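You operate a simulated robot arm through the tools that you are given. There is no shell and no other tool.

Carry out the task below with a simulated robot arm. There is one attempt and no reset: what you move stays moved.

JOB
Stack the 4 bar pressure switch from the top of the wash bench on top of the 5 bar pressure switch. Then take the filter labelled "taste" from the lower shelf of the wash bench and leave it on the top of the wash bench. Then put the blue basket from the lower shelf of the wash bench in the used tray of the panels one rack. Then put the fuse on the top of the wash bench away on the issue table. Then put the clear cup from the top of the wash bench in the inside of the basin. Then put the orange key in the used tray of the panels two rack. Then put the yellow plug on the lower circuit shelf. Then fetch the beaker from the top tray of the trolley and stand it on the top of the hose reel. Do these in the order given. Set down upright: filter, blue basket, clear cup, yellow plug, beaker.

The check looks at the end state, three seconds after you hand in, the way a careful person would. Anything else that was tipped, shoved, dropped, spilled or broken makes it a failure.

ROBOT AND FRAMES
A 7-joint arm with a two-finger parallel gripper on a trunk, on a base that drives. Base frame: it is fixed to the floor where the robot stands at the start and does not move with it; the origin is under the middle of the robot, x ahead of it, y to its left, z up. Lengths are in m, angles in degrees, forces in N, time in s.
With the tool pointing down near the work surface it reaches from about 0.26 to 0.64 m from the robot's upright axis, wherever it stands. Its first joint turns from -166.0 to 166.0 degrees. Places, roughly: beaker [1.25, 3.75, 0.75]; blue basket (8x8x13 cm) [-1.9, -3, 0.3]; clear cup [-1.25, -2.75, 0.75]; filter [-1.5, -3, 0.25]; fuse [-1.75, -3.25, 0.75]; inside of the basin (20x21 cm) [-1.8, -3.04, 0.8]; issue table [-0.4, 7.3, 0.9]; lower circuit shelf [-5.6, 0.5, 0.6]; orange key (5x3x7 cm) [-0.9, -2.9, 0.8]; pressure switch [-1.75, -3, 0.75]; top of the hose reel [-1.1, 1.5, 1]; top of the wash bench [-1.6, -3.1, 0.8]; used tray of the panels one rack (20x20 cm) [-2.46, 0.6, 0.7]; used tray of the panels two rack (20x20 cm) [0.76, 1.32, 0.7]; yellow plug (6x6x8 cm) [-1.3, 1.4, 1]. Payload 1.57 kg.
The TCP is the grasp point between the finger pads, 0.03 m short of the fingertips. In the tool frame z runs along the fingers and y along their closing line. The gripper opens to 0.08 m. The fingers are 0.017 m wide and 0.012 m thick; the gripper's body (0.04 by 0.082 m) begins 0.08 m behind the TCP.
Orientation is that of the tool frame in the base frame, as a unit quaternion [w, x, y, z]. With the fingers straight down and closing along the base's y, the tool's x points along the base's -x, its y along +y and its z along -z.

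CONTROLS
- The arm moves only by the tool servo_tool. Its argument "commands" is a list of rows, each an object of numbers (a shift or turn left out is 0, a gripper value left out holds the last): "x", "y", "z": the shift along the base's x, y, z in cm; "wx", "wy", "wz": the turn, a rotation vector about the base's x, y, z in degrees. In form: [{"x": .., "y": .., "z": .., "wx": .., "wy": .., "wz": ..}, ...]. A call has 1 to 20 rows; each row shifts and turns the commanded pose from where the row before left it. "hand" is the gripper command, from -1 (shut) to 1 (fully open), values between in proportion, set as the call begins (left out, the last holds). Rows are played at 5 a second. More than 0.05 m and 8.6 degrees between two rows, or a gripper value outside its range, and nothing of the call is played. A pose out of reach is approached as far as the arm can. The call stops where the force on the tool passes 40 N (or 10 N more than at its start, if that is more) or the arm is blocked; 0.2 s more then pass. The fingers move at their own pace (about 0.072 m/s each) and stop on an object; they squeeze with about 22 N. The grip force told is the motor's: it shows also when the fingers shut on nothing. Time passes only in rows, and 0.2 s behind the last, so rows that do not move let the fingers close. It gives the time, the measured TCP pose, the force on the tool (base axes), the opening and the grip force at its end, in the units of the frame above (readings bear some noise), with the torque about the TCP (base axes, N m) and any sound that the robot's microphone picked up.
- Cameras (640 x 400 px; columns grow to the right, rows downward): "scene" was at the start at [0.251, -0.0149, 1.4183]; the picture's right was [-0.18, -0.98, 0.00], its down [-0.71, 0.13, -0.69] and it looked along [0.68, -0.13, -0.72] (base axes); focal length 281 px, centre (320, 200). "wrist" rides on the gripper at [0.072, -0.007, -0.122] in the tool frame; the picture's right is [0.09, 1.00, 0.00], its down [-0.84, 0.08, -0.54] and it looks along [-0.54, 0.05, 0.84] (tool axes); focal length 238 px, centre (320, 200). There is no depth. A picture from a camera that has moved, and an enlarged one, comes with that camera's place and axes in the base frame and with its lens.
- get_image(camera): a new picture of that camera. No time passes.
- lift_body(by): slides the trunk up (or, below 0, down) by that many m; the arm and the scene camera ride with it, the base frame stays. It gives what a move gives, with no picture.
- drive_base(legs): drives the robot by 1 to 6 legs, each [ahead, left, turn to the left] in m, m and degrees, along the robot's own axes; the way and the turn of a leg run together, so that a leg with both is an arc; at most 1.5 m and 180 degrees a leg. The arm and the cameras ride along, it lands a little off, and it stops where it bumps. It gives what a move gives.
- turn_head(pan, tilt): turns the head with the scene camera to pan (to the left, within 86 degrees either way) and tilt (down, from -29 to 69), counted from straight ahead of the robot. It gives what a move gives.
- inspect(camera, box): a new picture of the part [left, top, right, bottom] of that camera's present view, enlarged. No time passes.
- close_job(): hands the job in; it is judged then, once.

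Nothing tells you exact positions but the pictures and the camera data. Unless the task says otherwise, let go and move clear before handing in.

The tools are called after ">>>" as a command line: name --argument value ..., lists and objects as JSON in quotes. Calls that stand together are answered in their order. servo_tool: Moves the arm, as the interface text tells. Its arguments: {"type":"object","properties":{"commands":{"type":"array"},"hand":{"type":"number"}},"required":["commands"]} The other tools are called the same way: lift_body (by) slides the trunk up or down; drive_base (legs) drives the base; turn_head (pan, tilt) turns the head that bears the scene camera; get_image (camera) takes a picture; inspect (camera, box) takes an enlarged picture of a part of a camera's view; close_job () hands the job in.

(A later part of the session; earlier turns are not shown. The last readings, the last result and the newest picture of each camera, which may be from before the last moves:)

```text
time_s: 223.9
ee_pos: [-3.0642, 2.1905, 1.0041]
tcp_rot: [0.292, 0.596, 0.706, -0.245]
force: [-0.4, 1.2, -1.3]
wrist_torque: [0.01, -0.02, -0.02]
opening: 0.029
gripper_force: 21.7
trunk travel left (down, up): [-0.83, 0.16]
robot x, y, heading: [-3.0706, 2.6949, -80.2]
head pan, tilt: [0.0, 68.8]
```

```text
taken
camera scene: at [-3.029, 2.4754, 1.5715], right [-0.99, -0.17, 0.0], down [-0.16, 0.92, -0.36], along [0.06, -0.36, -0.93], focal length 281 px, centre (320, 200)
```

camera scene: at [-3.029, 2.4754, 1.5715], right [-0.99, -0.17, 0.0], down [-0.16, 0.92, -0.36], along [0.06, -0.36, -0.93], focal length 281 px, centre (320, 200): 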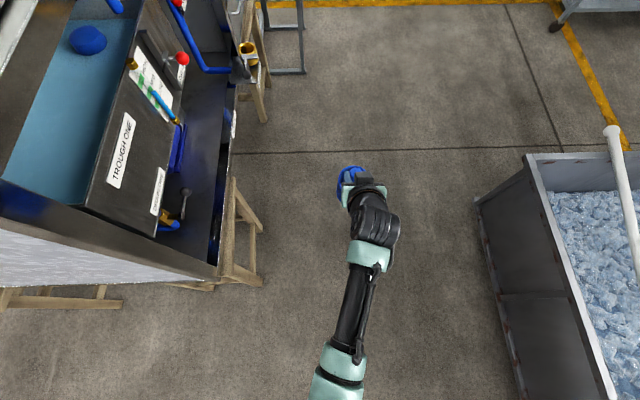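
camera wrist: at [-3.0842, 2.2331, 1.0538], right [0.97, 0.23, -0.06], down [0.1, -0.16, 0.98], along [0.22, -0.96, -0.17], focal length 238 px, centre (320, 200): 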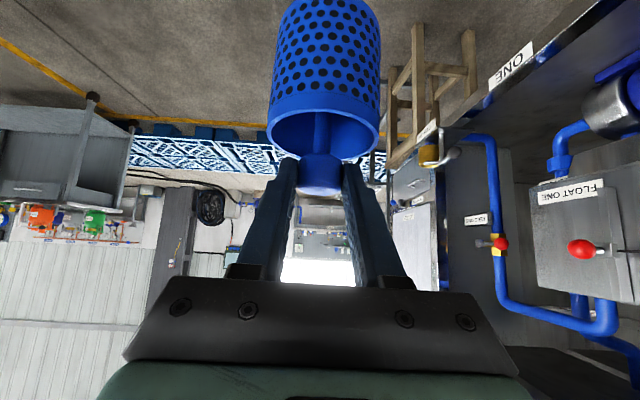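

Level again. The base seems to be about 0.4 m in radius. The corridor is ~1.2 m wide; I'll centre myself in it and go south.

>>> drive_base --legs '[[0, -0.3, 0], [1.05, 0, 0], [0.98, -0.1, 0]]'

>>> turn_head --pan 40 --tilt 50

>>> get_image --camera "scene"

```text
time_s: 235.7
ee_pos: [-3.0858, 0.1199, 1.0035]
tcp_rot: [0.294, 0.591, 0.711, -0.243]
force: [0.2, -0.4, -0.1]
wrist_torque: [0.05, 0.0, 0.0]
opening: 0.0291
gripper_force: 22.2
trunk travel left (down, up): [-0.83, 0.16]
robot x, y, heading: [-3.0997, 0.6268, -79.3]
head pan, tilt: [0.0, 68.8]
```

```text
time_s: 236.7
ee_pos: [-3.0852, 0.1206, 1.003]
tcp_rot: [0.295, 0.59, 0.711, -0.242]
force: [-0.8, 0.0, -0.5]
wrist_torque: [0.04, 0.04, -0.03]
opening: 0.029
gripper_force: 22.4
trunk travel left (down, up): [-0.83, 0.16]
robot x, y, heading: [-3.0985, 0.6299, -79.2]
head pan, tilt: [40.0, 50.0]
```

```text
taken
camera scene: at [-3.0046, 0.4098, 1.5931], right [-0.63, -0.77, 0.0], down [-0.59, 0.49, -0.64], along [0.5, -0.41, -0.77], focal length 281 px, centre (320, 200)
```

scene: 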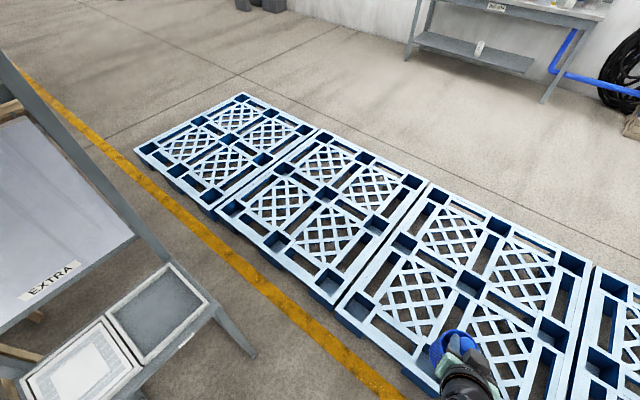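

Two trays sit in front of the EXTRA board; the empty southern one is near (-2.46, 0.62). I'll turn to face them and check the labels.

>>> drive_base --legs '[[0, 0, 90]]'

>>> turn_head --pan 0 --tilt 50

>>> get_image --camera "scene"

>>> get_image --camera "wrist"

```text
time_s: 241.0
ee_pos: [-2.5929, 0.6457, 1.0025]
tcp_rot: [0.379, -0.092, 0.92, 0.039]
force: [0.1, 0.0, 0.0]
wrist_torque: [0.01, 0.0, -0.01]
opening: 0.029
gripper_force: 22.0
trunk travel left (down, up): [-0.83, 0.16]
robot x, y, heading: [-3.0985, 0.6254, 11.7]
head pan, tilt: [40.0, 50.0]
```

```text
time_s: 242.1
ee_pos: [-2.5925, 0.6454, 1.0025]
tcp_rot: [0.379, -0.091, 0.92, 0.038]
force: [-0.7, -0.6, 0.0]
wrist_torque: [0.02, 0.05, 0.03]
opening: 0.0288
gripper_force: 22.1
trunk travel left (down, up): [-0.83, 0.16]
robot x, y, heading: [-3.0992, 0.6261, 11.6]
head pan, tilt: [0.0, 50.0]
```

```text
taken
camera scene: at [-2.8536, 0.6751, 1.5931], right [0.2, -0.98, 0.0], down [-0.75, -0.15, -0.64], along [0.63, 0.13, -0.77], focal length 281 px, centre (320, 200)
```

scene: 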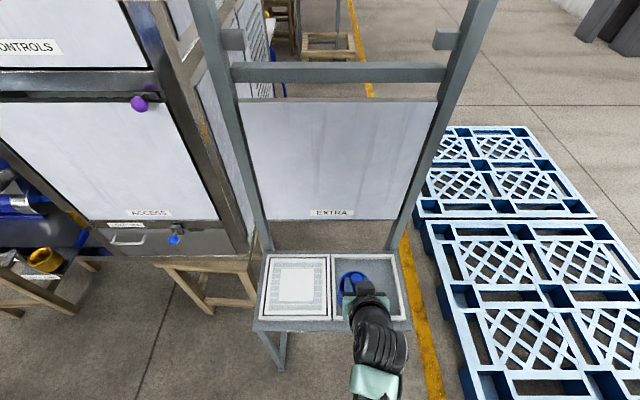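

```text
taken
camera wrist: at [-2.7251, 0.6116, 1.0399], right [-0.26, 0.96, -0.06], down [0.19, 0.12, 0.97], along [0.95, 0.24, -0.22], focal length 238 px, centre (320, 200)
```

wrist: 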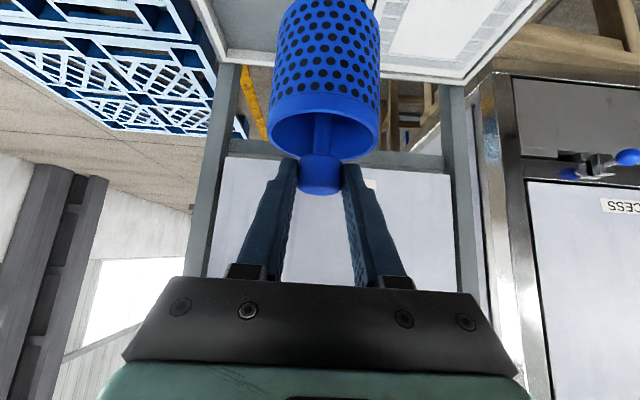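

>>> inspect --camera "scene" --box '[240, 230, 440, 345]'

>>> turn_head --pan 25 --tilt 55

>>> get_image --camera "scene"

```text
3.20 times, centred on (340, 288) of scene
camera zoom: at [-2.8536, 0.6751, 1.5931], right [0.2, -0.98, 0.0], down [-0.75, -0.15, -0.64], along [0.63, 0.13, -0.77], focal length 900 px, centre (256, -80)
```

zoom: 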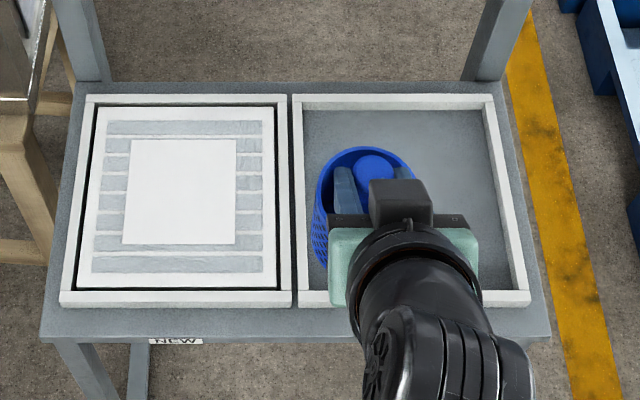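

```text
time_s: 242.9
ee_pos: [-2.5914, 0.646, 1.0025]
tcp_rot: [0.379, -0.091, 0.92, 0.039]
force: [-0.2, -0.5, -0.9]
wrist_torque: [0.01, -0.01, -0.03]
opening: 0.029
gripper_force: 21.7
trunk travel left (down, up): [-0.83, 0.16]
robot x, y, heading: [-3.0997, 0.6244, 11.2]
head pan, tilt: [25.0, 55.0]
```

```text
taken
camera scene: at [-2.871, 0.7025, 1.5866], right [0.59, -0.8, 0.0], down [-0.66, -0.49, -0.57], along [0.46, 0.34, -0.82], focal length 281 px, centre (320, 200)
```

scene: 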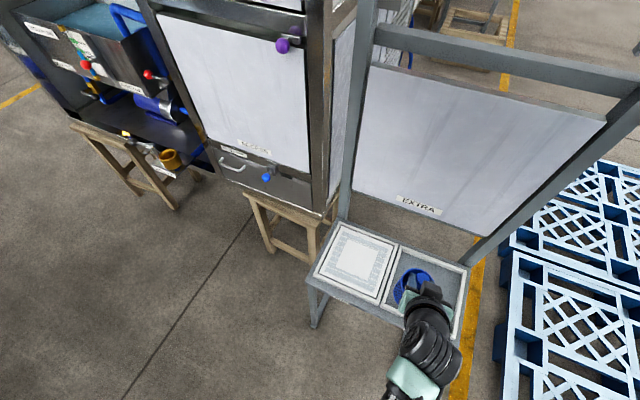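

The north tray is labelled NEW, so the empty south tray is USED. I'll move the basket over its centre and lower.

>>> servo_tool --commands '[{"x": 4.1, "y": -1.3}, {"x": 4.1, "y": -1.3}, {"x": 4.1, "y": -1.3}, {"z": -4}, {"z": -4}, {"z": -3}, {}]'

>>> turn_head --pan 0 --tilt 55

>>> get_image --camera "scene"

>>> get_image --camera "wrist"

```text
time_s: 244.6
ee_pos: [-2.4705, 0.6061, 0.8907]
tcp_rot: [0.379, -0.091, 0.92, 0.039]
force: [0.4, -0.1, -0.1]
wrist_torque: [0.02, 0.0, 0.03]
opening: 0.0287
gripper_force: 22.0
trunk travel left (down, up): [-0.83, 0.16]
robot x, y, heading: [-3.0964, 0.6287, 11.5]
head pan, tilt: [25.0, 55.0]
```

```text
time_s: 245.4
ee_pos: [-2.4695, 0.6068, 0.8893]
tcp_rot: [0.379, -0.092, 0.92, 0.04]
force: [-0.1, 1.3, -1.0]
wrist_torque: [0.0, 0.03, 0.02]
opening: 0.0291
gripper_force: 22.3
trunk travel left (down, up): [-0.83, 0.16]
robot x, y, heading: [-3.0977, 0.6262, 11.3]
head pan, tilt: [0.0, 55.0]
```

```text
taken
camera scene: at [-2.8584, 0.6741, 1.5866], right [0.2, -0.98, 0.0], down [-0.8, -0.16, -0.57], along [0.56, 0.11, -0.82], focal length 281 px, centre (320, 200)
```

scene: 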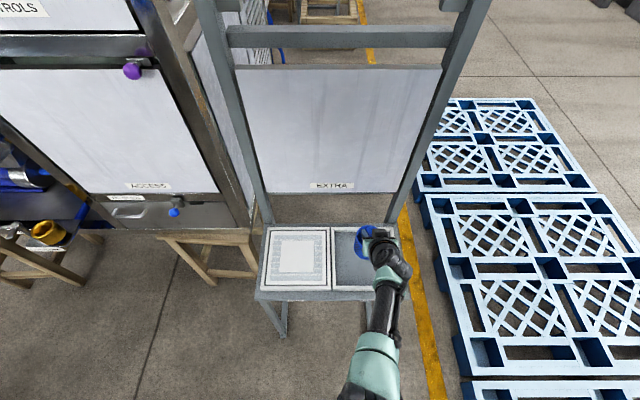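

```text
taken
camera wrist: at [-2.6026, 0.5725, 0.9269], right [-0.26, 0.96, -0.06], down [0.19, 0.12, 0.97], along [0.95, 0.24, -0.22], focal length 238 px, centre (320, 200)
```

wrist: 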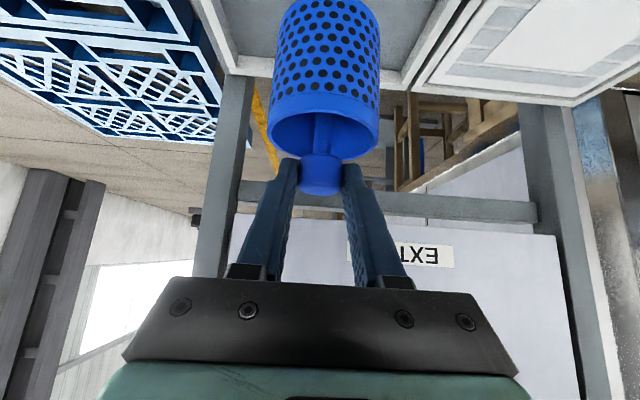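

>>> inspect --camera "scene" --box '[310, 200, 430, 300]'

>>> servo_tool --commands '[{"z": -2}, {"z": -1.5}, {}]'

>>> inspect --camera "scene" --box '[310, 200, 430, 300]'

>>> get_image --camera "wrist"

```text
4.00 times, centred on (370, 250) of scene
camera zoom: at [-2.8584, 0.6741, 1.5866], right [0.2, -0.98, 0.0], down [-0.8, -0.16, -0.57], along [0.56, 0.11, -0.82], focal length 1125 px, centre (120, 0)
```

zoom: 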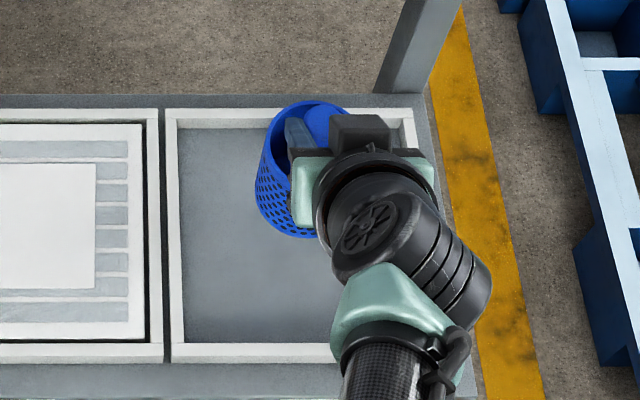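

```text
time_s: 246.2
ee_pos: [-2.4686, 0.606, 0.8626]
tcp_rot: [0.379, -0.091, 0.92, 0.04]
force: [0.1, 0.5, -0.6]
wrist_torque: [-0.01, 0.02, -0.01]
opening: 0.0294
gripper_force: 22.3
out of reach, approached as far as the arm can: row 2
trunk travel left (down, up): [-0.83, 0.16]
robot x, y, heading: [-3.0956, 0.6251, 11.8]
head pan, tilt: [0.0, 55.0]
```

```text
4.00 times, centred on (370, 250) of scene
camera zoom: at [-2.8585, 0.674, 1.5866], right [0.2, -0.98, 0.0], down [-0.8, -0.16, -0.57], along [0.56, 0.11, -0.82], focal length 1125 px, centre (120, 0)
```

zoom: 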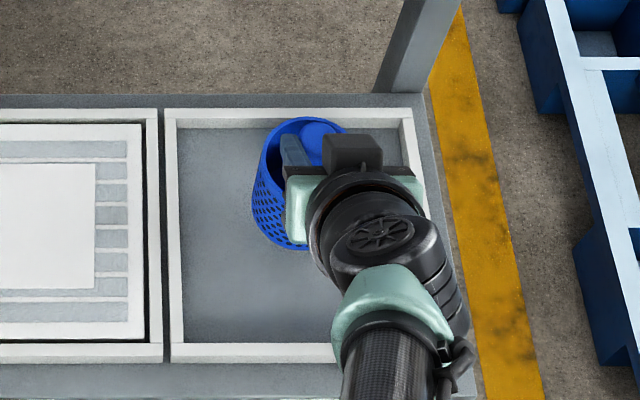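

```text
taken
camera wrist: at [-2.6021, 0.5725, 0.9006], right [-0.26, 0.96, -0.06], down [0.19, 0.12, 0.97], along [0.95, 0.24, -0.22], focal length 238 px, centre (320, 200)
```

wrist: 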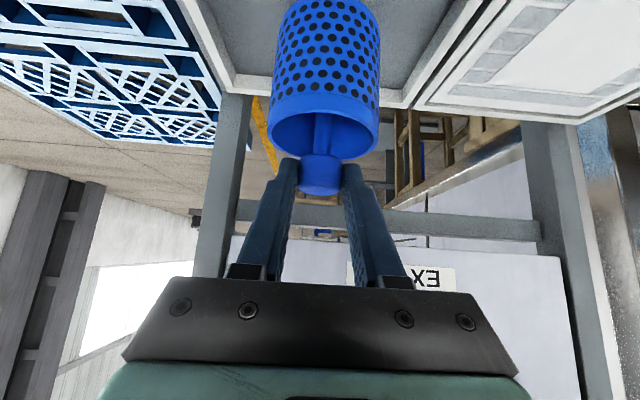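

The arm reached its limit at this trunk height. I'll raise the arm and lower the trunk to keep it in range.

>>> servo_tool --commands '[{"z": 3.5}, {"z": 3.5}, {"z": 3.5}, {}]'

>>> lift_body --by -0.1

```text
time_s: 247.2
ee_pos: [-2.4662, 0.6063, 0.9705]
tcp_rot: [0.379, -0.091, 0.92, 0.038]
force: [0.2, -0.3, -0.4]
wrist_torque: [-0.01, 0.01, -0.02]
opening: 0.029
gripper_force: 22.3
trunk travel left (down, up): [-0.83, 0.16]
robot x, y, heading: [-3.1006, 0.6238, 11.5]
head pan, tilt: [0.0, 55.0]
```

```text
time_s: 248.6
ee_pos: [-2.4679, 0.6076, 0.8706]
tcp_rot: [0.379, -0.091, 0.92, 0.039]
force: [-0.7, 0.7, -1.7]
wrist_torque: [-0.02, 0.04, 0.01]
opening: 0.0289
gripper_force: 22.2
trunk travel left (down, up): [-0.73, 0.26]
robot x, y, heading: [-3.0979, 0.6237, 11.5]
head pan, tilt: [0.0, 55.0]
```

>>> servo_tool --commands '[{"z": -1.5}, {"z": -1.2}, {}]'

>>> servo_tool --commands '[{"z": -0.5}, {}]'

>>> servo_tool --commands '[{"z": -0.4}, {}]'

>>> servo_tool --commands '[{"z": -0.4}, {}]'

>>> get_image --camera "wrist"

```text
time_s: 249.4
ee_pos: [-2.4678, 0.6078, 0.8425]
tcp_rot: [0.38, -0.091, 0.92, 0.04]
force: [-0.4, 0.4, -0.4]
wrist_torque: [0.0, 0.0, 0.0]
opening: 0.029
gripper_force: 21.3
trunk travel left (down, up): [-0.73, 0.26]
robot x, y, heading: [-3.0962, 0.6272, 11.6]
head pan, tilt: [0.0, 55.0]
```

```text
time_s: 250.0
ee_pos: [-2.4678, 0.6075, 0.8383]
tcp_rot: [0.38, -0.091, 0.92, 0.04]
force: [0.4, 1.0, -0.6]
wrist_torque: [0.03, 0.0, 0.0]
opening: 0.0288
gripper_force: 22.5
trunk travel left (down, up): [-0.73, 0.26]
robot x, y, heading: [-3.0944, 0.6257, 11.2]
head pan, tilt: [0.0, 55.0]
```

```text
time_s: 250.6
ee_pos: [-2.4672, 0.6063, 0.8339]
tcp_rot: [0.379, -0.092, 0.92, 0.039]
force: [0.4, 0.0, -0.8]
wrist_torque: [-0.01, 0.0, 0.01]
opening: 0.0293
gripper_force: 21.6
trunk travel left (down, up): [-0.73, 0.26]
robot x, y, heading: [-3.0996, 0.6265, 11.4]
head pan, tilt: [0.0, 55.0]
```

```text
time_s: 251.2
ee_pos: [-2.4665, 0.6067, 0.83]
tcp_rot: [0.379, -0.092, 0.92, 0.04]
force: [0.1, 0.2, -1.0]
wrist_torque: [-0.02, -0.01, -0.01]
opening: 0.0291
gripper_force: 21.9
trunk travel left (down, up): [-0.73, 0.26]
robot x, y, heading: [-3.0997, 0.6274, 11.4]
head pan, tilt: [0.0, 55.0]
```

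```text
taken
camera wrist: at [-2.6007, 0.5736, 0.8672], right [-0.26, 0.96, -0.06], down [0.19, 0.11, 0.97], along [0.95, 0.24, -0.22], focal length 238 px, centre (320, 200)
```

wrist: 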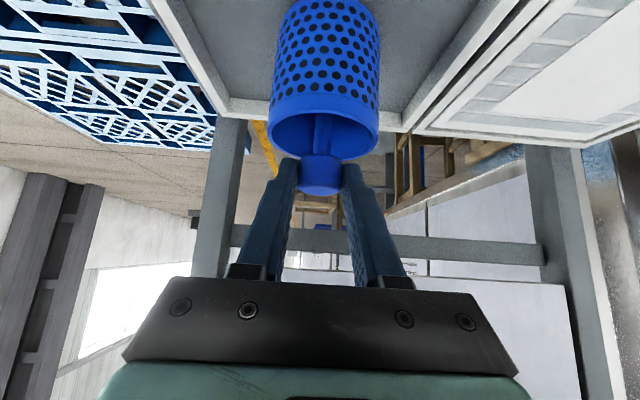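

Still free. I'll continue down in small steps until contact.

>>> servo_tool --commands '[{"z": -0.4}, {}]'

>>> servo_tool --commands '[{"z": -0.4}, {}]'

>>> servo_tool --commands '[{"z": -0.4}, {}]'

>>> servo_tool --commands '[{"z": -0.4}, {}]'

>>> inspect --camera "scene" --box '[310, 170, 450, 280]'

```text
time_s: 251.8
ee_pos: [-2.467, 0.6077, 0.8273]
tcp_rot: [0.38, -0.092, 0.919, 0.04]
force: [0.5, -0.4, -1.5]
wrist_torque: [0.02, 0.04, 0.0]
opening: 0.0292
gripper_force: 22.3
trunk travel left (down, up): [-0.73, 0.26]
robot x, y, heading: [-3.0996, 0.6309, 11.5]
head pan, tilt: [0.0, 55.0]
```

```text
time_s: 252.4
ee_pos: [-2.4652, 0.6067, 0.8236]
tcp_rot: [0.381, -0.091, 0.919, 0.038]
force: [0.2, 0.7, 8.8]
wrist_torque: [-0.05, 0.22, -0.02]
opening: 0.029
gripper_force: 21.7
trunk travel left (down, up): [-0.73, 0.26]
robot x, y, heading: [-3.096, 0.6277, 11.3]
head pan, tilt: [0.0, 55.0]
```

```text
time_s: 253.0
ee_pos: [-2.4657, 0.6069, 0.8223]
tcp_rot: [0.384, -0.09, 0.918, 0.038]
force: [1.6, 1.7, 19.2]
wrist_torque: [0.1, -0.49, -0.05]
opening: 0.0293
gripper_force: 21.9
trunk travel left (down, up): [-0.73, 0.26]
robot x, y, heading: [-3.1005, 0.6281, 11.7]
head pan, tilt: [0.0, 55.0]
```

```text
time_s: 253.6
ee_pos: [-2.4664, 0.6064, 0.8185]
tcp_rot: [0.384, -0.091, 0.918, 0.038]
force: [1.8, -0.5, 19.6]
wrist_torque: [0.0, -0.31, 0.0]
opening: 0.0293
gripper_force: 22.4
trunk travel left (down, up): [-0.73, 0.26]
robot x, y, heading: [-3.0992, 0.6283, 11.5]
head pan, tilt: [0.0, 55.0]
```

```text
3.64 times, centred on (380, 225) of scene
camera zoom: at [-2.8608, 0.6739, 1.4871], right [0.2, -0.98, 0.0], down [-0.8, -0.16, -0.58], along [0.56, 0.11, -0.82], focal length 1022 px, centre (102, 109)
```

zoom: 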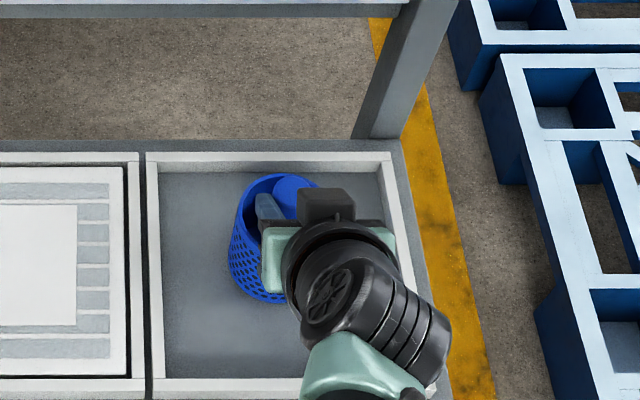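

>>> servo_tool --commands '[{"z": 0.5}, {}]'

>>> servo_tool --commands '[{}, {}, {}]' --hand 1

>>> get_image --camera "wrist"

```text
time_s: 254.2
ee_pos: [-2.469, 0.6078, 0.8167]
tcp_rot: [0.378, -0.091, 0.921, 0.039]
force: [1.3, -1.5, 5.9]
wrist_torque: [-0.04, -0.26, -0.06]
opening: 0.0291
gripper_force: 21.5
trunk travel left (down, up): [-0.73, 0.26]
robot x, y, heading: [-3.0985, 0.6273, 11.7]
head pan, tilt: [0.0, 55.0]
```

```text
time_s: 255.0
ee_pos: [-2.4673, 0.6085, 0.8191]
tcp_rot: [0.379, -0.092, 0.92, 0.039]
force: [-0.1, 0.0, 0.2]
wrist_torque: [-0.01, -0.01, 0.02]
opening: 0.0801
gripper_force: 0.1
trunk travel left (down, up): [-0.73, 0.26]
robot x, y, heading: [-3.0975, 0.6272, 11.6]
head pan, tilt: [0.0, 55.0]
```

```text
taken
camera wrist: at [-2.6006, 0.5739, 0.8565], right [-0.26, 0.96, -0.06], down [0.19, 0.12, 0.97], along [0.95, 0.24, -0.22], focal length 238 px, centre (320, 200)
```

wrist: 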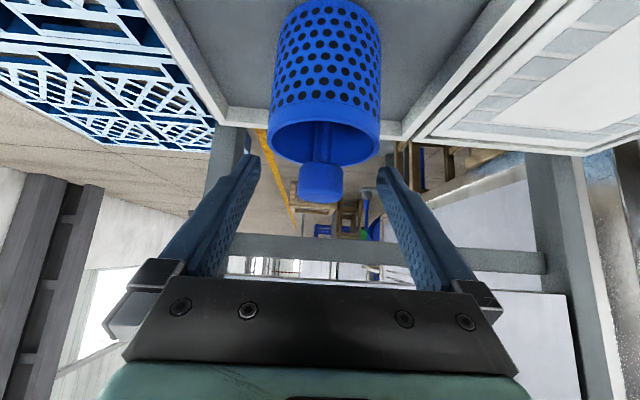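

>>> servo_tool --commands '[{"x": -2.3, "y": -0.45, "z": 2.3}, {"x": -2.5, "y": -0.5, "z": 2.5}, {"x": -2.8, "y": -0.55, "z": 2.8}, {"x": -2.8, "y": -0.55, "z": 2.8}, {}]'

>>> inspect --camera "scene" --box '[250, 150, 450, 290]'

```text
time_s: 256.2
ee_pos: [-2.5704, 0.5868, 0.9235]
tcp_rot: [0.379, -0.09, 0.92, 0.039]
force: [-0.8, -0.1, -0.4]
wrist_torque: [-0.02, -0.01, -0.03]
opening: 0.0797
gripper_force: 0.0
trunk travel left (down, up): [-0.73, 0.26]
robot x, y, heading: [-3.1008, 0.6274, 11.8]
head pan, tilt: [0.0, 55.0]
```

```text
2.86 times, centred on (350, 220) of scene
camera zoom: at [-2.858, 0.674, 1.4865], right [0.2, -0.98, 0.0], down [-0.8, -0.16, -0.57], along [0.56, 0.11, -0.82], focal length 803 px, centre (234, 143)
```

zoom: 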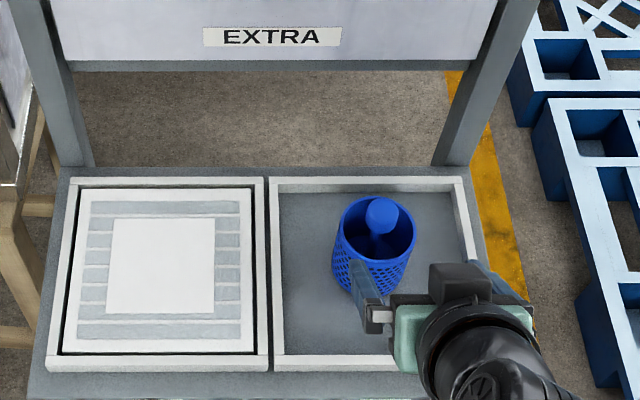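

The blue basket stands in the used tray. Next is the fuse at the wash bench. I'll back away and return through the corridor.

>>> drive_base --legs '[[-0.12, 0, 0], [0, 0, 89], [1.05, -0.1, 0], [1.05, 0, 0], [0.5, 0, 0]]'

>>> get_image --camera "scene"

```text
time_s: 273.6
ee_pos: [-3.4306, 3.6884, 0.9229]
tcp_rot: [-0.248, 0.699, -0.605, -0.289]
force: [0.4, -0.2, -0.6]
wrist_torque: [-0.02, 0.01, 0.05]
opening: 0.0803
gripper_force: 0.1
trunk travel left (down, up): [-0.73, 0.26]
robot x, y, heading: [-3.4969, 3.1629, 98.1]
head pan, tilt: [0.0, 55.0]
```

```text
taken
camera scene: at [-3.5314, 3.4039, 1.4866], right [0.99, 0.14, 0.0], down [0.12, -0.81, -0.57], along [-0.08, 0.57, -0.82], focal length 281 px, centre (320, 200)
```

scene: 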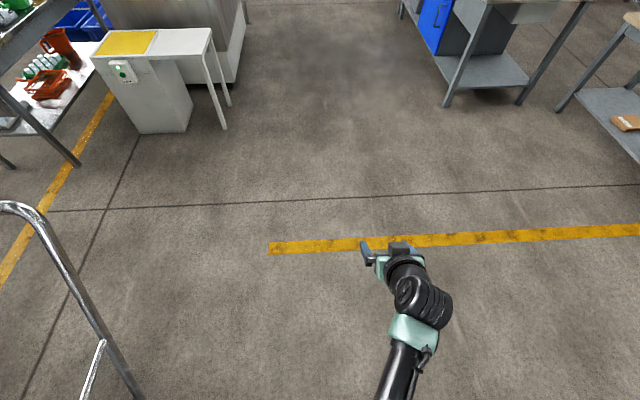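

Open floor here, so I'll bring the tool back to vertical, then try turning it 180° so the camera sits on the far side. That should help at the fuse.

>>> servo_tool --commands '[{"wx": -7.42, "wy": -1.06}, {"wx": -7.42, "wy": -1.06}, {"wx": -7.42, "wy": -1.06}, {"wx": -7.42, "wy": -1.06}, {"wx": -7.42, "wy": -1.06}, {"wx": -7.42, "wy": -1.06}, {}]'

>>> servo_tool --commands '[{"wz": 8.5}, {"wz": 8.5}, {"wz": 8.5}, {"wz": 8.5}, {"wz": 8.5}, {"wz": 8.5}, {"wz": 8.5}, {"wz": 8.5}, {"wz": 8.5}, {"wz": 8.5}, {}]'

```text
time_s: 275.2
ee_pos: [-3.4312, 3.6877, 0.9229]
tcp_rot: [0.002, 0.755, -0.655, 0.001]
force: [0.3, -0.8, -0.7]
wrist_torque: [0.0, -0.02, -0.02]
opening: 0.0799
gripper_force: 0.0
trunk travel left (down, up): [-0.73, 0.26]
robot x, y, heading: [-3.4965, 3.1648, 98.1]
head pan, tilt: [0.0, 55.0]
```

```text
time_s: 277.6
ee_pos: [-3.4299, 3.6873, 0.9237]
tcp_rot: [0.002, 1.0, 0.028, 0.001]
force: [-0.4, 0.2, -0.6]
wrist_torque: [0.0, 0.01, -0.02]
opening: 0.0801
gripper_force: 0.1
trunk travel left (down, up): [-0.73, 0.26]
robot x, y, heading: [-3.4974, 3.1649, 98.5]
head pan, tilt: [0.0, 55.0]
```

>>> servo_tool --commands '[{"wz": 8.5}, {"wz": 8.5}, {"wz": 8.5}, {"wz": 8.5}, {"wz": 8.5}, {"wz": 8.5}, {"wz": 8.5}, {"wz": 8.5}, {"wz": 8.5}, {"wz": 8.5}, {"wz": 8.5}, {}]'

>>> get_image --camera "wrist"

>>> get_image --camera "scene"

```text
time_s: 280.2
ee_pos: [-3.4313, 3.6874, 0.9232]
tcp_rot: [0.001, 0.665, 0.747, 0.002]
force: [0.1, 0.7, 0.1]
wrist_torque: [0.02, -0.05, -0.01]
opening: 0.0801
gripper_force: 0.0
trunk travel left (down, up): [-0.73, 0.26]
robot x, y, heading: [-3.4975, 3.1674, 98.5]
head pan, tilt: [0.0, 55.0]
```

```text
taken
camera wrist: at [-3.4459, 3.7577, 1.0468], right [0.98, 0.21, 0.0], down [0.17, -0.82, 0.54], along [0.11, -0.53, -0.84], focal length 238 px, centre (320, 200)
```

wrist: 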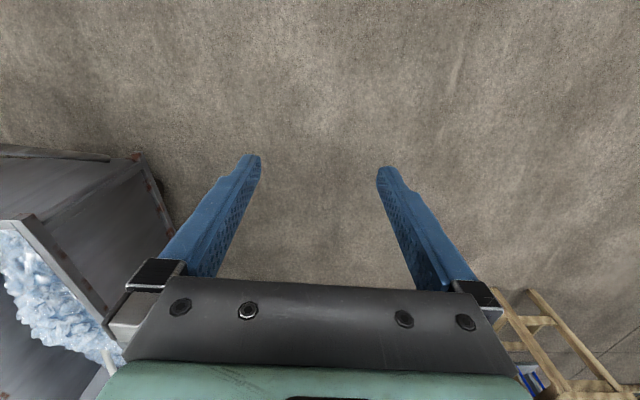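

```text
taken
camera scene: at [-3.5318, 3.4036, 1.4866], right [0.99, 0.15, 0.0], down [0.12, -0.81, -0.57], along [-0.08, 0.57, -0.82], focal length 281 px, centre (320, 200)
```

scene: 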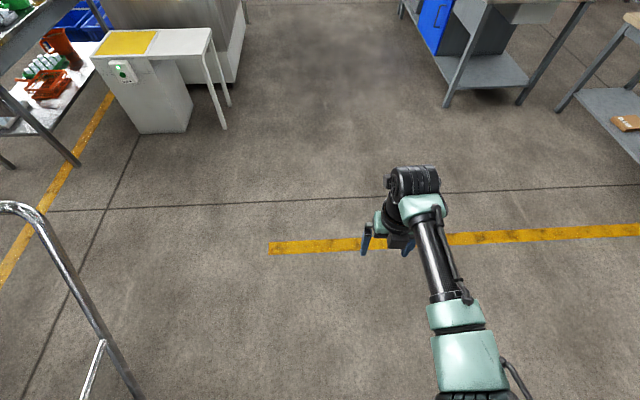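

The flip works, with the camera now on the far side. I'll drive back to the wash bench the way I came.

>>> drive_base --legs '[[0, -1.45, 0], [0, -1.45, 0], [0, 0, 180], [1.35, 0, 0], [1.35, 0, 0]]'

>>> turn_head --pan 0 --tilt 30

>>> get_image --camera "scene"

```text
time_s: 314.1
ee_pos: [-0.3814, 0.4265, 0.9233]
tcp_rot: [0.002, 0.739, -0.674, 0.0]
force: [0.0, 0.5, -0.3]
wrist_torque: [0.0, 0.01, 0.01]
opening: 0.0802
gripper_force: 0.1
trunk travel left (down, up): [-0.73, 0.26]
robot x, y, heading: [-0.2998, 0.9489, -82.8]
head pan, tilt: [0.0, 55.0]
```

```text
time_s: 315.0
ee_pos: [-0.3808, 0.4278, 0.9235]
tcp_rot: [0.002, 0.739, -0.674, -0.001]
force: [-0.3, 0.2, -0.3]
wrist_torque: [0.01, 0.03, -0.01]
opening: 0.0801
gripper_force: 0.0
trunk travel left (down, up): [-0.73, 0.26]
robot x, y, heading: [-0.3017, 0.9489, -83.1]
head pan, tilt: [0.0, 30.0]
```

```text
taken
camera scene: at [-0.2671, 0.6905, 1.5226], right [-0.99, -0.12, 0.0], down [-0.06, 0.5, -0.87], along [0.11, -0.86, -0.5], focal length 281 px, centre (320, 200)
```

scene: 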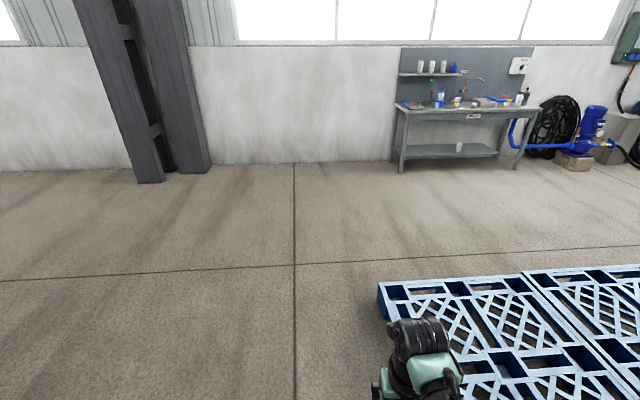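

>>> drive_base --legs '[[0, 0.3, 0], [1.25, 0, 0], [1.25, 0, 3.7], [0.05, -1.2, 0], [0.1, -1.05, 0]]'

>>> turn_head --pan 0 --tilt 40

>>> get_image --camera "scene"

>>> get_image --camera "wrist"

```text
time_s: 339.5
ee_pos: [-1.867, -2.5759, 0.9229]
tcp_rot: [0.002, 0.759, -0.651, 0.0]
force: [0.0, -0.6, -0.5]
wrist_torque: [0.02, -0.01, -0.02]
opening: 0.0799
gripper_force: 0.1
trunk travel left (down, up): [-0.73, 0.26]
robot x, y, heading: [-1.8178, -2.0488, -79.5]
head pan, tilt: [0.0, 30.0]
```

```text
time_s: 340.3
ee_pos: [-1.8684, -2.5762, 0.924]
tcp_rot: [0.003, 0.759, -0.652, -0.001]
force: [-0.7, -1.0, 0.8]
wrist_torque: [-0.04, 0.02, 0.0]
opening: 0.0799
gripper_force: 0.0
trunk travel left (down, up): [-0.73, 0.26]
robot x, y, heading: [-1.8194, -2.05, -79.3]
head pan, tilt: [0.0, 40.0]
```

```text
taken
camera scene: at [-1.7712, -2.302, 1.5074], right [-0.98, -0.18, 0.0], down [-0.12, 0.63, -0.77], along [0.14, -0.75, -0.64], focal length 281 px, centre (320, 200)
```

scene: 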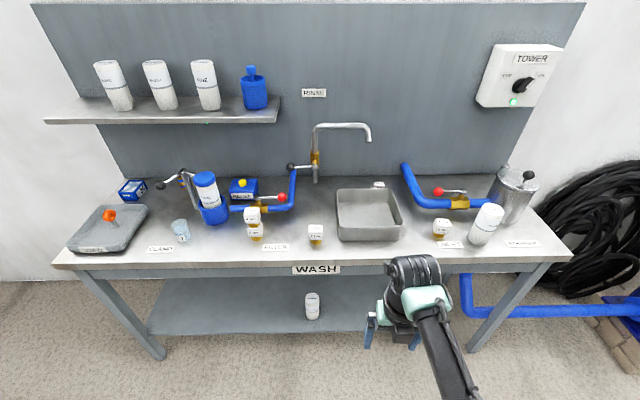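

```text
taken
camera wrist: at [-1.8499, -2.6467, 1.0469], right [-0.97, -0.24, 0.0], down [-0.2, 0.82, 0.54], along [-0.13, 0.52, -0.84], focal length 238 px, centre (320, 200)
```

wrist: 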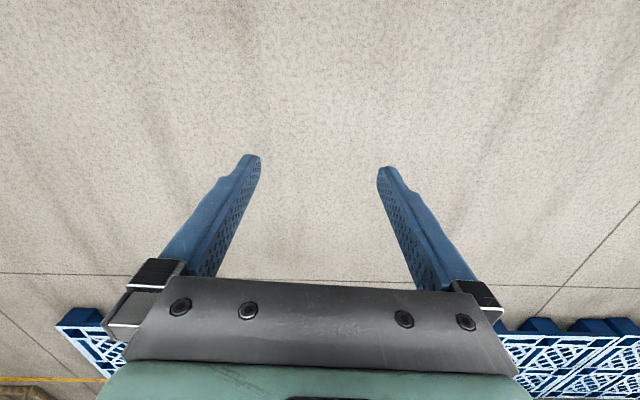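

All items on the bench are standing. I'll zoom in on the fuse behind the basin.

>>> inspect --camera "scene" --box '[290, 110, 450, 250]'

>>> inspect --camera "scene" --box '[360, 165, 400, 195]'

```text
2.86 times, centred on (370, 180) of scene
camera zoom: at [-1.7712, -2.302, 1.5074], right [-0.98, -0.18, 0.0], down [-0.12, 0.63, -0.77], along [0.14, -0.75, -0.64], focal length 803 px, centre (177, 257)
```

zoom: 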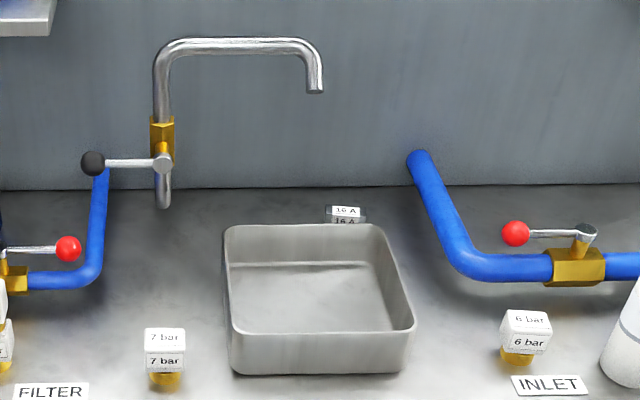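

```text
13.33 times, centred on (380, 180) of scene
camera zoom: at [-1.7712, -2.302, 1.5074], right [-0.98, -0.18, 0.0], down [-0.12, 0.63, -0.77], along [0.14, -0.75, -0.64], focal length 3749 px, centre (-480, 467)
```

zoom: 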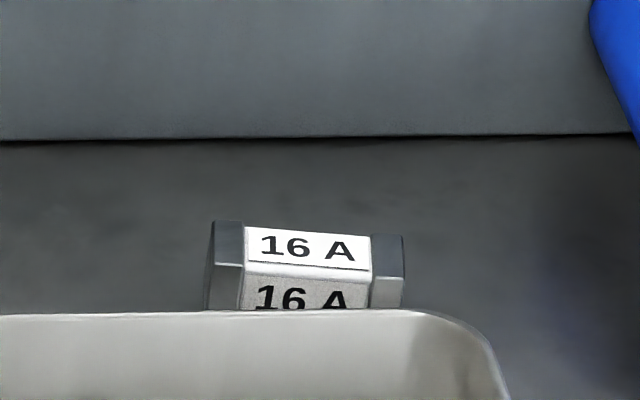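

The fuse is at about (-1.839, -3.256, 0.82), some 5.7 cm long, lying parallel to the wall and 9 cm behind the basin rim. I'll tilt 45° with the camera on top and lower the trunk for longer reach.

>>> servo_tool --commands '[{"wx": -7.37, "wy": -1.38}, {"wx": -7.37, "wy": -1.38}, {"wx": -7.37, "wy": -1.38}, {"wx": -7.37, "wy": -1.38}, {"wx": -7.37, "wy": -1.38}, {"wx": -7.37, "wy": -1.38}, {"z": 4}, {"z": 4}, {"z": 4}, {"z": 4}, {"z": 4}, {"z": 4}, {}]'

>>> lift_body --by -0.2

>>> get_image --camera "scene"

>>> get_image --camera "wrist"

```text
time_s: 343.1
ee_pos: [-1.8652, -2.5763, 1.1649]
tcp_rot: [0.241, 0.7, -0.602, 0.298]
force: [0.5, 0.1, 0.1]
wrist_torque: [-0.01, -0.03, -0.01]
opening: 0.08
gripper_force: 0.1
trunk travel left (down, up): [-0.73, 0.26]
robot x, y, heading: [-1.8197, -2.0525, -79.6]
head pan, tilt: [0.0, 40.0]
```

```text
time_s: 345.2
ee_pos: [-1.8656, -2.5759, 0.9636]
tcp_rot: [0.242, 0.7, -0.602, 0.298]
force: [0.1, -0.4, 0.5]
wrist_torque: [0.03, 0.0, -0.01]
opening: 0.0799
gripper_force: 0.0
trunk travel left (down, up): [-0.53, 0.46]
robot x, y, heading: [-1.8193, -2.0539, -79.6]
head pan, tilt: [0.0, 40.0]
```

```text
taken
camera scene: at [-1.7712, -2.3019, 1.3073], right [-0.98, -0.18, 0.0], down [-0.12, 0.63, -0.77], along [0.14, -0.75, -0.64], focal length 281 px, centre (320, 200)
```

scene: 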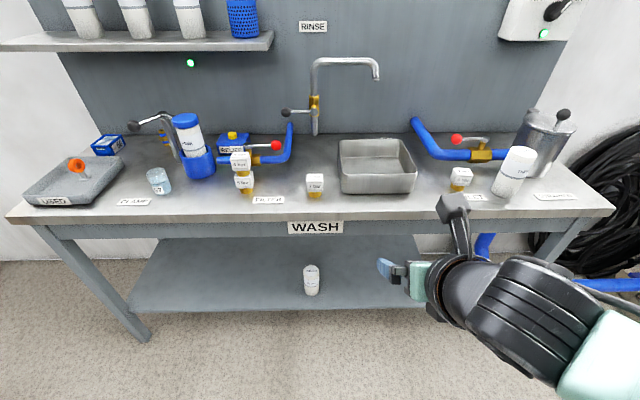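

```text
taken
camera wrist: at [-1.8674, -2.5408, 1.1034], right [-0.97, -0.22, 0.04], down [-0.23, 0.95, -0.21], along [0.0, -0.22, -0.98], focal length 238 px, centre (320, 200)
```

wrist: 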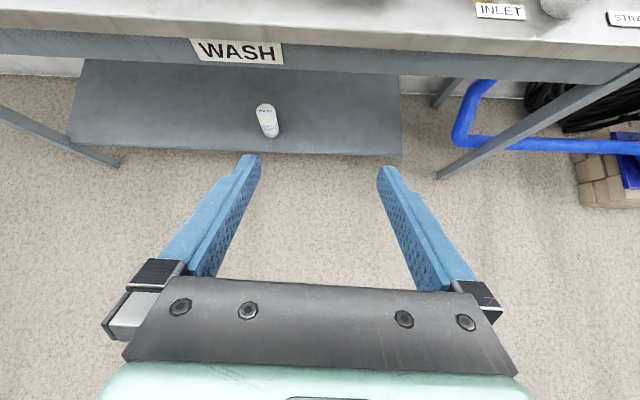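

>>> drive_base --legs '[[0.34, -0.097, 0]]'

>>> servo_tool --commands '[{"x": 0.6, "y": -3.4}, {"x": 0.6, "y": -3.4}, {"x": 0.6, "y": -3.4}, {"x": 0.6, "y": -3.4}, {}]'

>>> get_image --camera "wrist"

>>> get_image --camera "scene"

```text
time_s: 347.5
ee_pos: [-1.9011, -2.9287, 0.9651]
tcp_rot: [0.242, 0.7, -0.602, 0.298]
force: [0.6, 0.0, 0.1]
wrist_torque: [0.02, 0.0, -0.01]
opening: 0.0801
gripper_force: 0.2
trunk travel left (down, up): [-0.53, 0.46]
robot x, y, heading: [-1.8538, -2.4056, -79.6]
head pan, tilt: [0.0, 40.0]
```

```text
time_s: 348.7
ee_pos: [-1.8784, -3.0664, 0.9623]
tcp_rot: [0.241, 0.7, -0.602, 0.298]
force: [-0.4, 0.5, -0.4]
wrist_torque: [-0.01, -0.02, -0.02]
opening: 0.0798
gripper_force: 0.1
trunk travel left (down, up): [-0.53, 0.46]
robot x, y, heading: [-1.8545, -2.4028, -79.5]
head pan, tilt: [0.0, 40.0]
```

```text
taken
camera wrist: at [-1.8794, -3.0302, 1.1016], right [-0.97, -0.22, 0.04], down [-0.23, 0.95, -0.21], along [0.01, -0.22, -0.98], focal length 238 px, centre (320, 200)
```

wrist: 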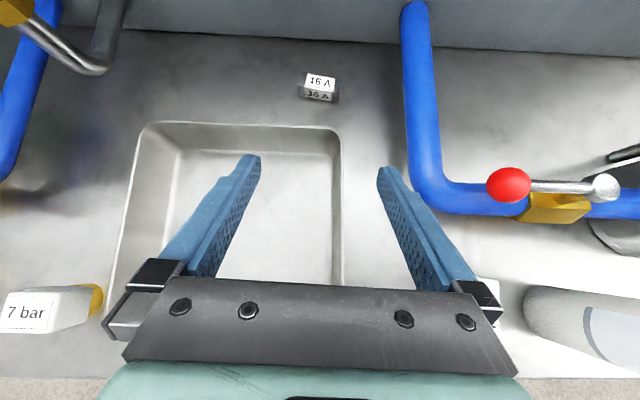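

```text
taken
camera scene: at [-1.8065, -2.654, 1.3074], right [-0.98, -0.18, 0.0], down [-0.12, 0.63, -0.77], along [0.14, -0.75, -0.64], focal length 281 px, centre (320, 200)
```

scene: 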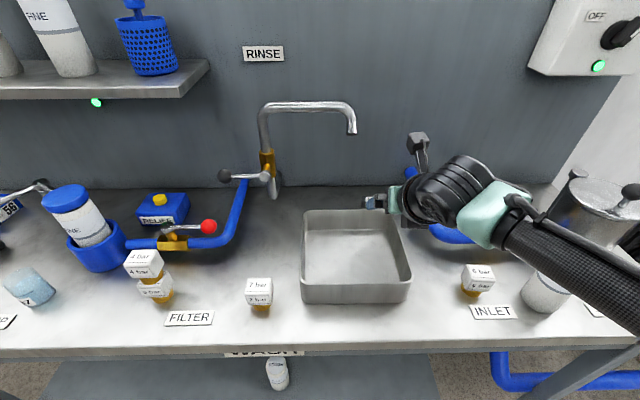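

The fuse shows clearly, well clear of the basin and the spout. I'll zoom in to get its orientation.

>>> inspect --camera "wrist" --box '[280, 55, 360, 115]'

```text
6.67 times, centred on (320, 85) of wrist
camera zoom: at [-1.8794, -3.0302, 1.1016], right [-0.97, -0.22, 0.04], down [-0.23, 0.95, -0.21], along [0.01, -0.22, -0.98], focal length 1589 px, centre (320, 967)
```

zoom: 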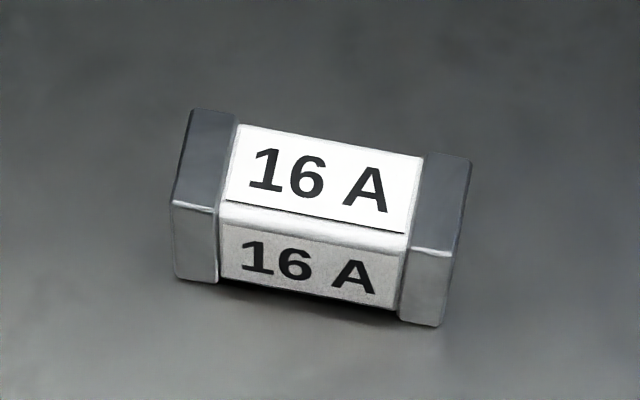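

The fuse spans (-1.811, -3.251) to (-1.868, -3.255). To clear the basin's rear rim I'll make the tool steeper (35° tilt), align yaw, move 5 cm closer and lower the trunk a bit.

>>> servo_tool --commands '[{"z": 4, "wz": -5.5}, {"z": 4, "wx": 5.0, "wy": 0.3}, {"z": 4, "wx": 5.0, "wy": 0.3}, {}]'

>>> lift_body --by -0.13

>>> drive_base --legs '[[0.05, 0, 0]]'

>>> get_image --camera "wrist"

>>> inspect --camera "wrist" --box '[270, 55, 350, 115]'

```text
time_s: 349.7
ee_pos: [-1.8747, -3.0663, 1.0843]
tcp_rot: [0.199, 0.692, -0.656, 0.225]
force: [0.3, 0.7, -0.6]
wrist_torque: [-0.02, 0.0, -0.02]
opening: 0.0799
gripper_force: 0.1
trunk travel left (down, up): [-0.53, 0.46]
robot x, y, heading: [-1.8528, -2.4003, -79.7]
head pan, tilt: [0.0, 40.0]
```

```text
time_s: 351.3
ee_pos: [-1.8738, -3.0654, 0.9556]
tcp_rot: [0.199, 0.691, -0.657, 0.226]
force: [-0.9, 0.2, 0.0]
wrist_torque: [-0.03, 0.02, 0.0]
opening: 0.0798
gripper_force: 0.1
trunk travel left (down, up): [-0.4, 0.59]
robot x, y, heading: [-1.8581, -2.4029, -79.6]
head pan, tilt: [0.0, 40.0]
```

```text
time_s: 352.2
ee_pos: [-1.866, -3.1154, 0.9545]
tcp_rot: [0.199, 0.692, -0.656, 0.226]
force: [0.6, 0.0, 0.2]
wrist_torque: [-0.01, 0.01, 0.01]
opening: 0.0803
gripper_force: 0.0
trunk travel left (down, up): [-0.4, 0.59]
robot x, y, heading: [-1.8458, -2.4554, -79.4]
head pan, tilt: [0.0, 40.0]
```

```text
taken
camera wrist: at [-1.8627, -3.1046, 1.0966], right [-0.99, -0.13, 0.03], down [-0.14, 0.99, -0.04], along [-0.03, -0.04, -1.0], focal length 238 px, centre (320, 200)
```

wrist: 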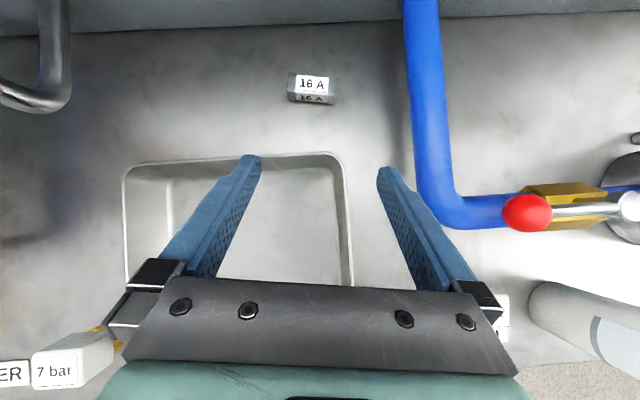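

```text
6.67 times, centred on (310, 85) of wrist
camera zoom: at [-1.8627, -3.1046, 1.0966], right [-0.99, -0.13, 0.03], down [-0.14, 0.99, -0.04], along [-0.03, -0.04, -1.0], focal length 1589 px, centre (387, 967)
```

zoom: 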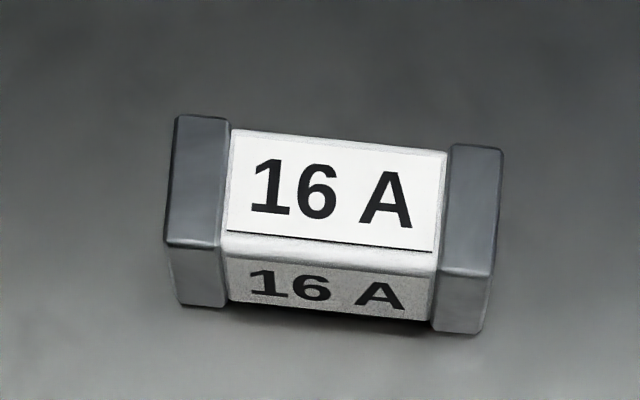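

Fuse centre refined to (-1.841, -3.252), with yaw now matched. I'll approach along the tool axis.

>>> servo_tool --commands '[{"x": 0.7, "y": -2.6, "z": -1.0}, {"x": 0.7, "y": -2.6, "z": -2.0}, {"x": 0.6, "y": -2.6, "z": -2.7}, {}]' --hand 1

>>> get_image --camera "wrist"

>>> get_image --camera "scene"

```text
time_s: 353.2
ee_pos: [-1.8436, -3.1932, 0.8982]
tcp_rot: [0.2, 0.691, -0.656, 0.226]
force: [-0.2, -0.1, 0.5]
wrist_torque: [0.03, 0.0, -0.01]
opening: 0.0798
gripper_force: 0.0
trunk travel left (down, up): [-0.4, 0.59]
robot x, y, heading: [-1.846, -2.45, -79.4]
head pan, tilt: [0.0, 40.0]
```

```text
taken
camera wrist: at [-1.8411, -3.1824, 1.0405], right [-0.99, -0.13, 0.03], down [-0.14, 0.99, -0.04], along [-0.03, -0.04, -1.0], focal length 238 px, centre (320, 200)
```

wrist: 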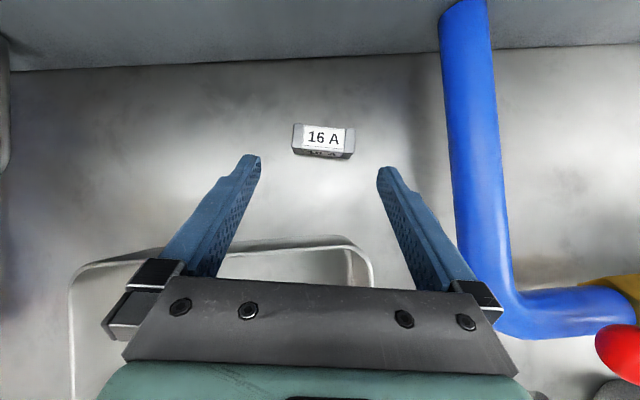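

```text
taken
camera scene: at [-1.7972, -2.7031, 1.1773], right [-0.98, -0.18, 0.0], down [-0.12, 0.63, -0.77], along [0.14, -0.75, -0.64], focal length 281 px, centre (320, 200)
```

scene: 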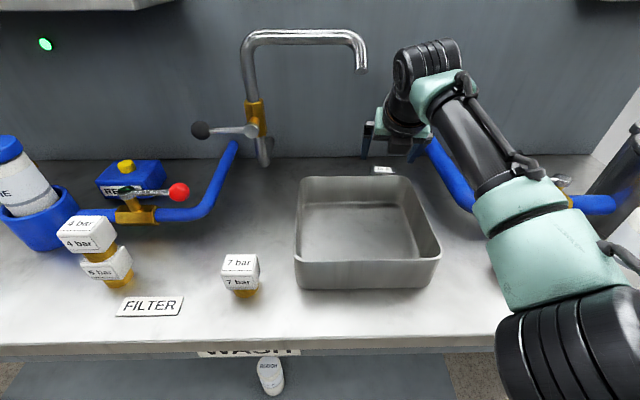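

>>> servo_tool --commands '[{"y": -2.0, "z": -3.0}, {"y": -1.6, "z": -2.3}, {"y": -0.6, "z": -0.9}, {}]'

>>> get_image --camera "wrist"

>>> inspect --camera "scene" --box '[330, 90, 470, 200]'

```text
time_s: 354.2
ee_pos: [-1.8464, -3.2352, 0.8356]
tcp_rot: [0.199, 0.692, -0.656, 0.226]
force: [0.6, -0.5, -1.1]
wrist_torque: [0.03, 0.02, -0.03]
opening: 0.0802
gripper_force: 0.2
trunk travel left (down, up): [-0.4, 0.59]
robot x, y, heading: [-1.8415, -2.4482, -79.4]
head pan, tilt: [0.0, 40.0]
```

```text
taken
camera wrist: at [-1.843, -3.2241, 0.9786], right [-0.99, -0.13, 0.03], down [-0.14, 0.99, -0.04], along [-0.03, -0.04, -1.0], focal length 238 px, centre (320, 200)
```

wrist: 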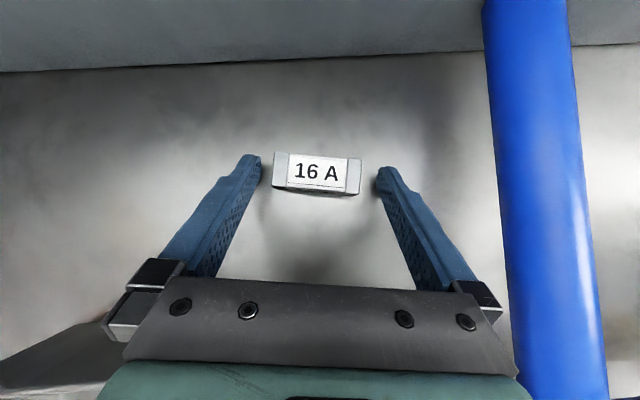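

```text
3.64 times, centred on (400, 145) of scene
camera zoom: at [-1.7972, -2.7031, 1.1773], right [-0.98, -0.18, 0.0], down [-0.12, 0.63, -0.77], along [0.14, -0.75, -0.64], focal length 1022 px, centre (29, 400)
```

zoom: 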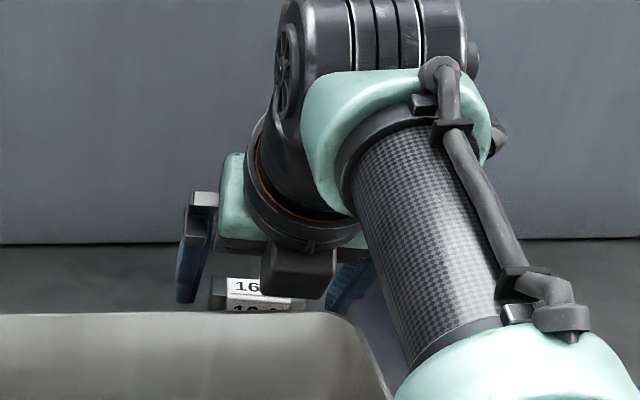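

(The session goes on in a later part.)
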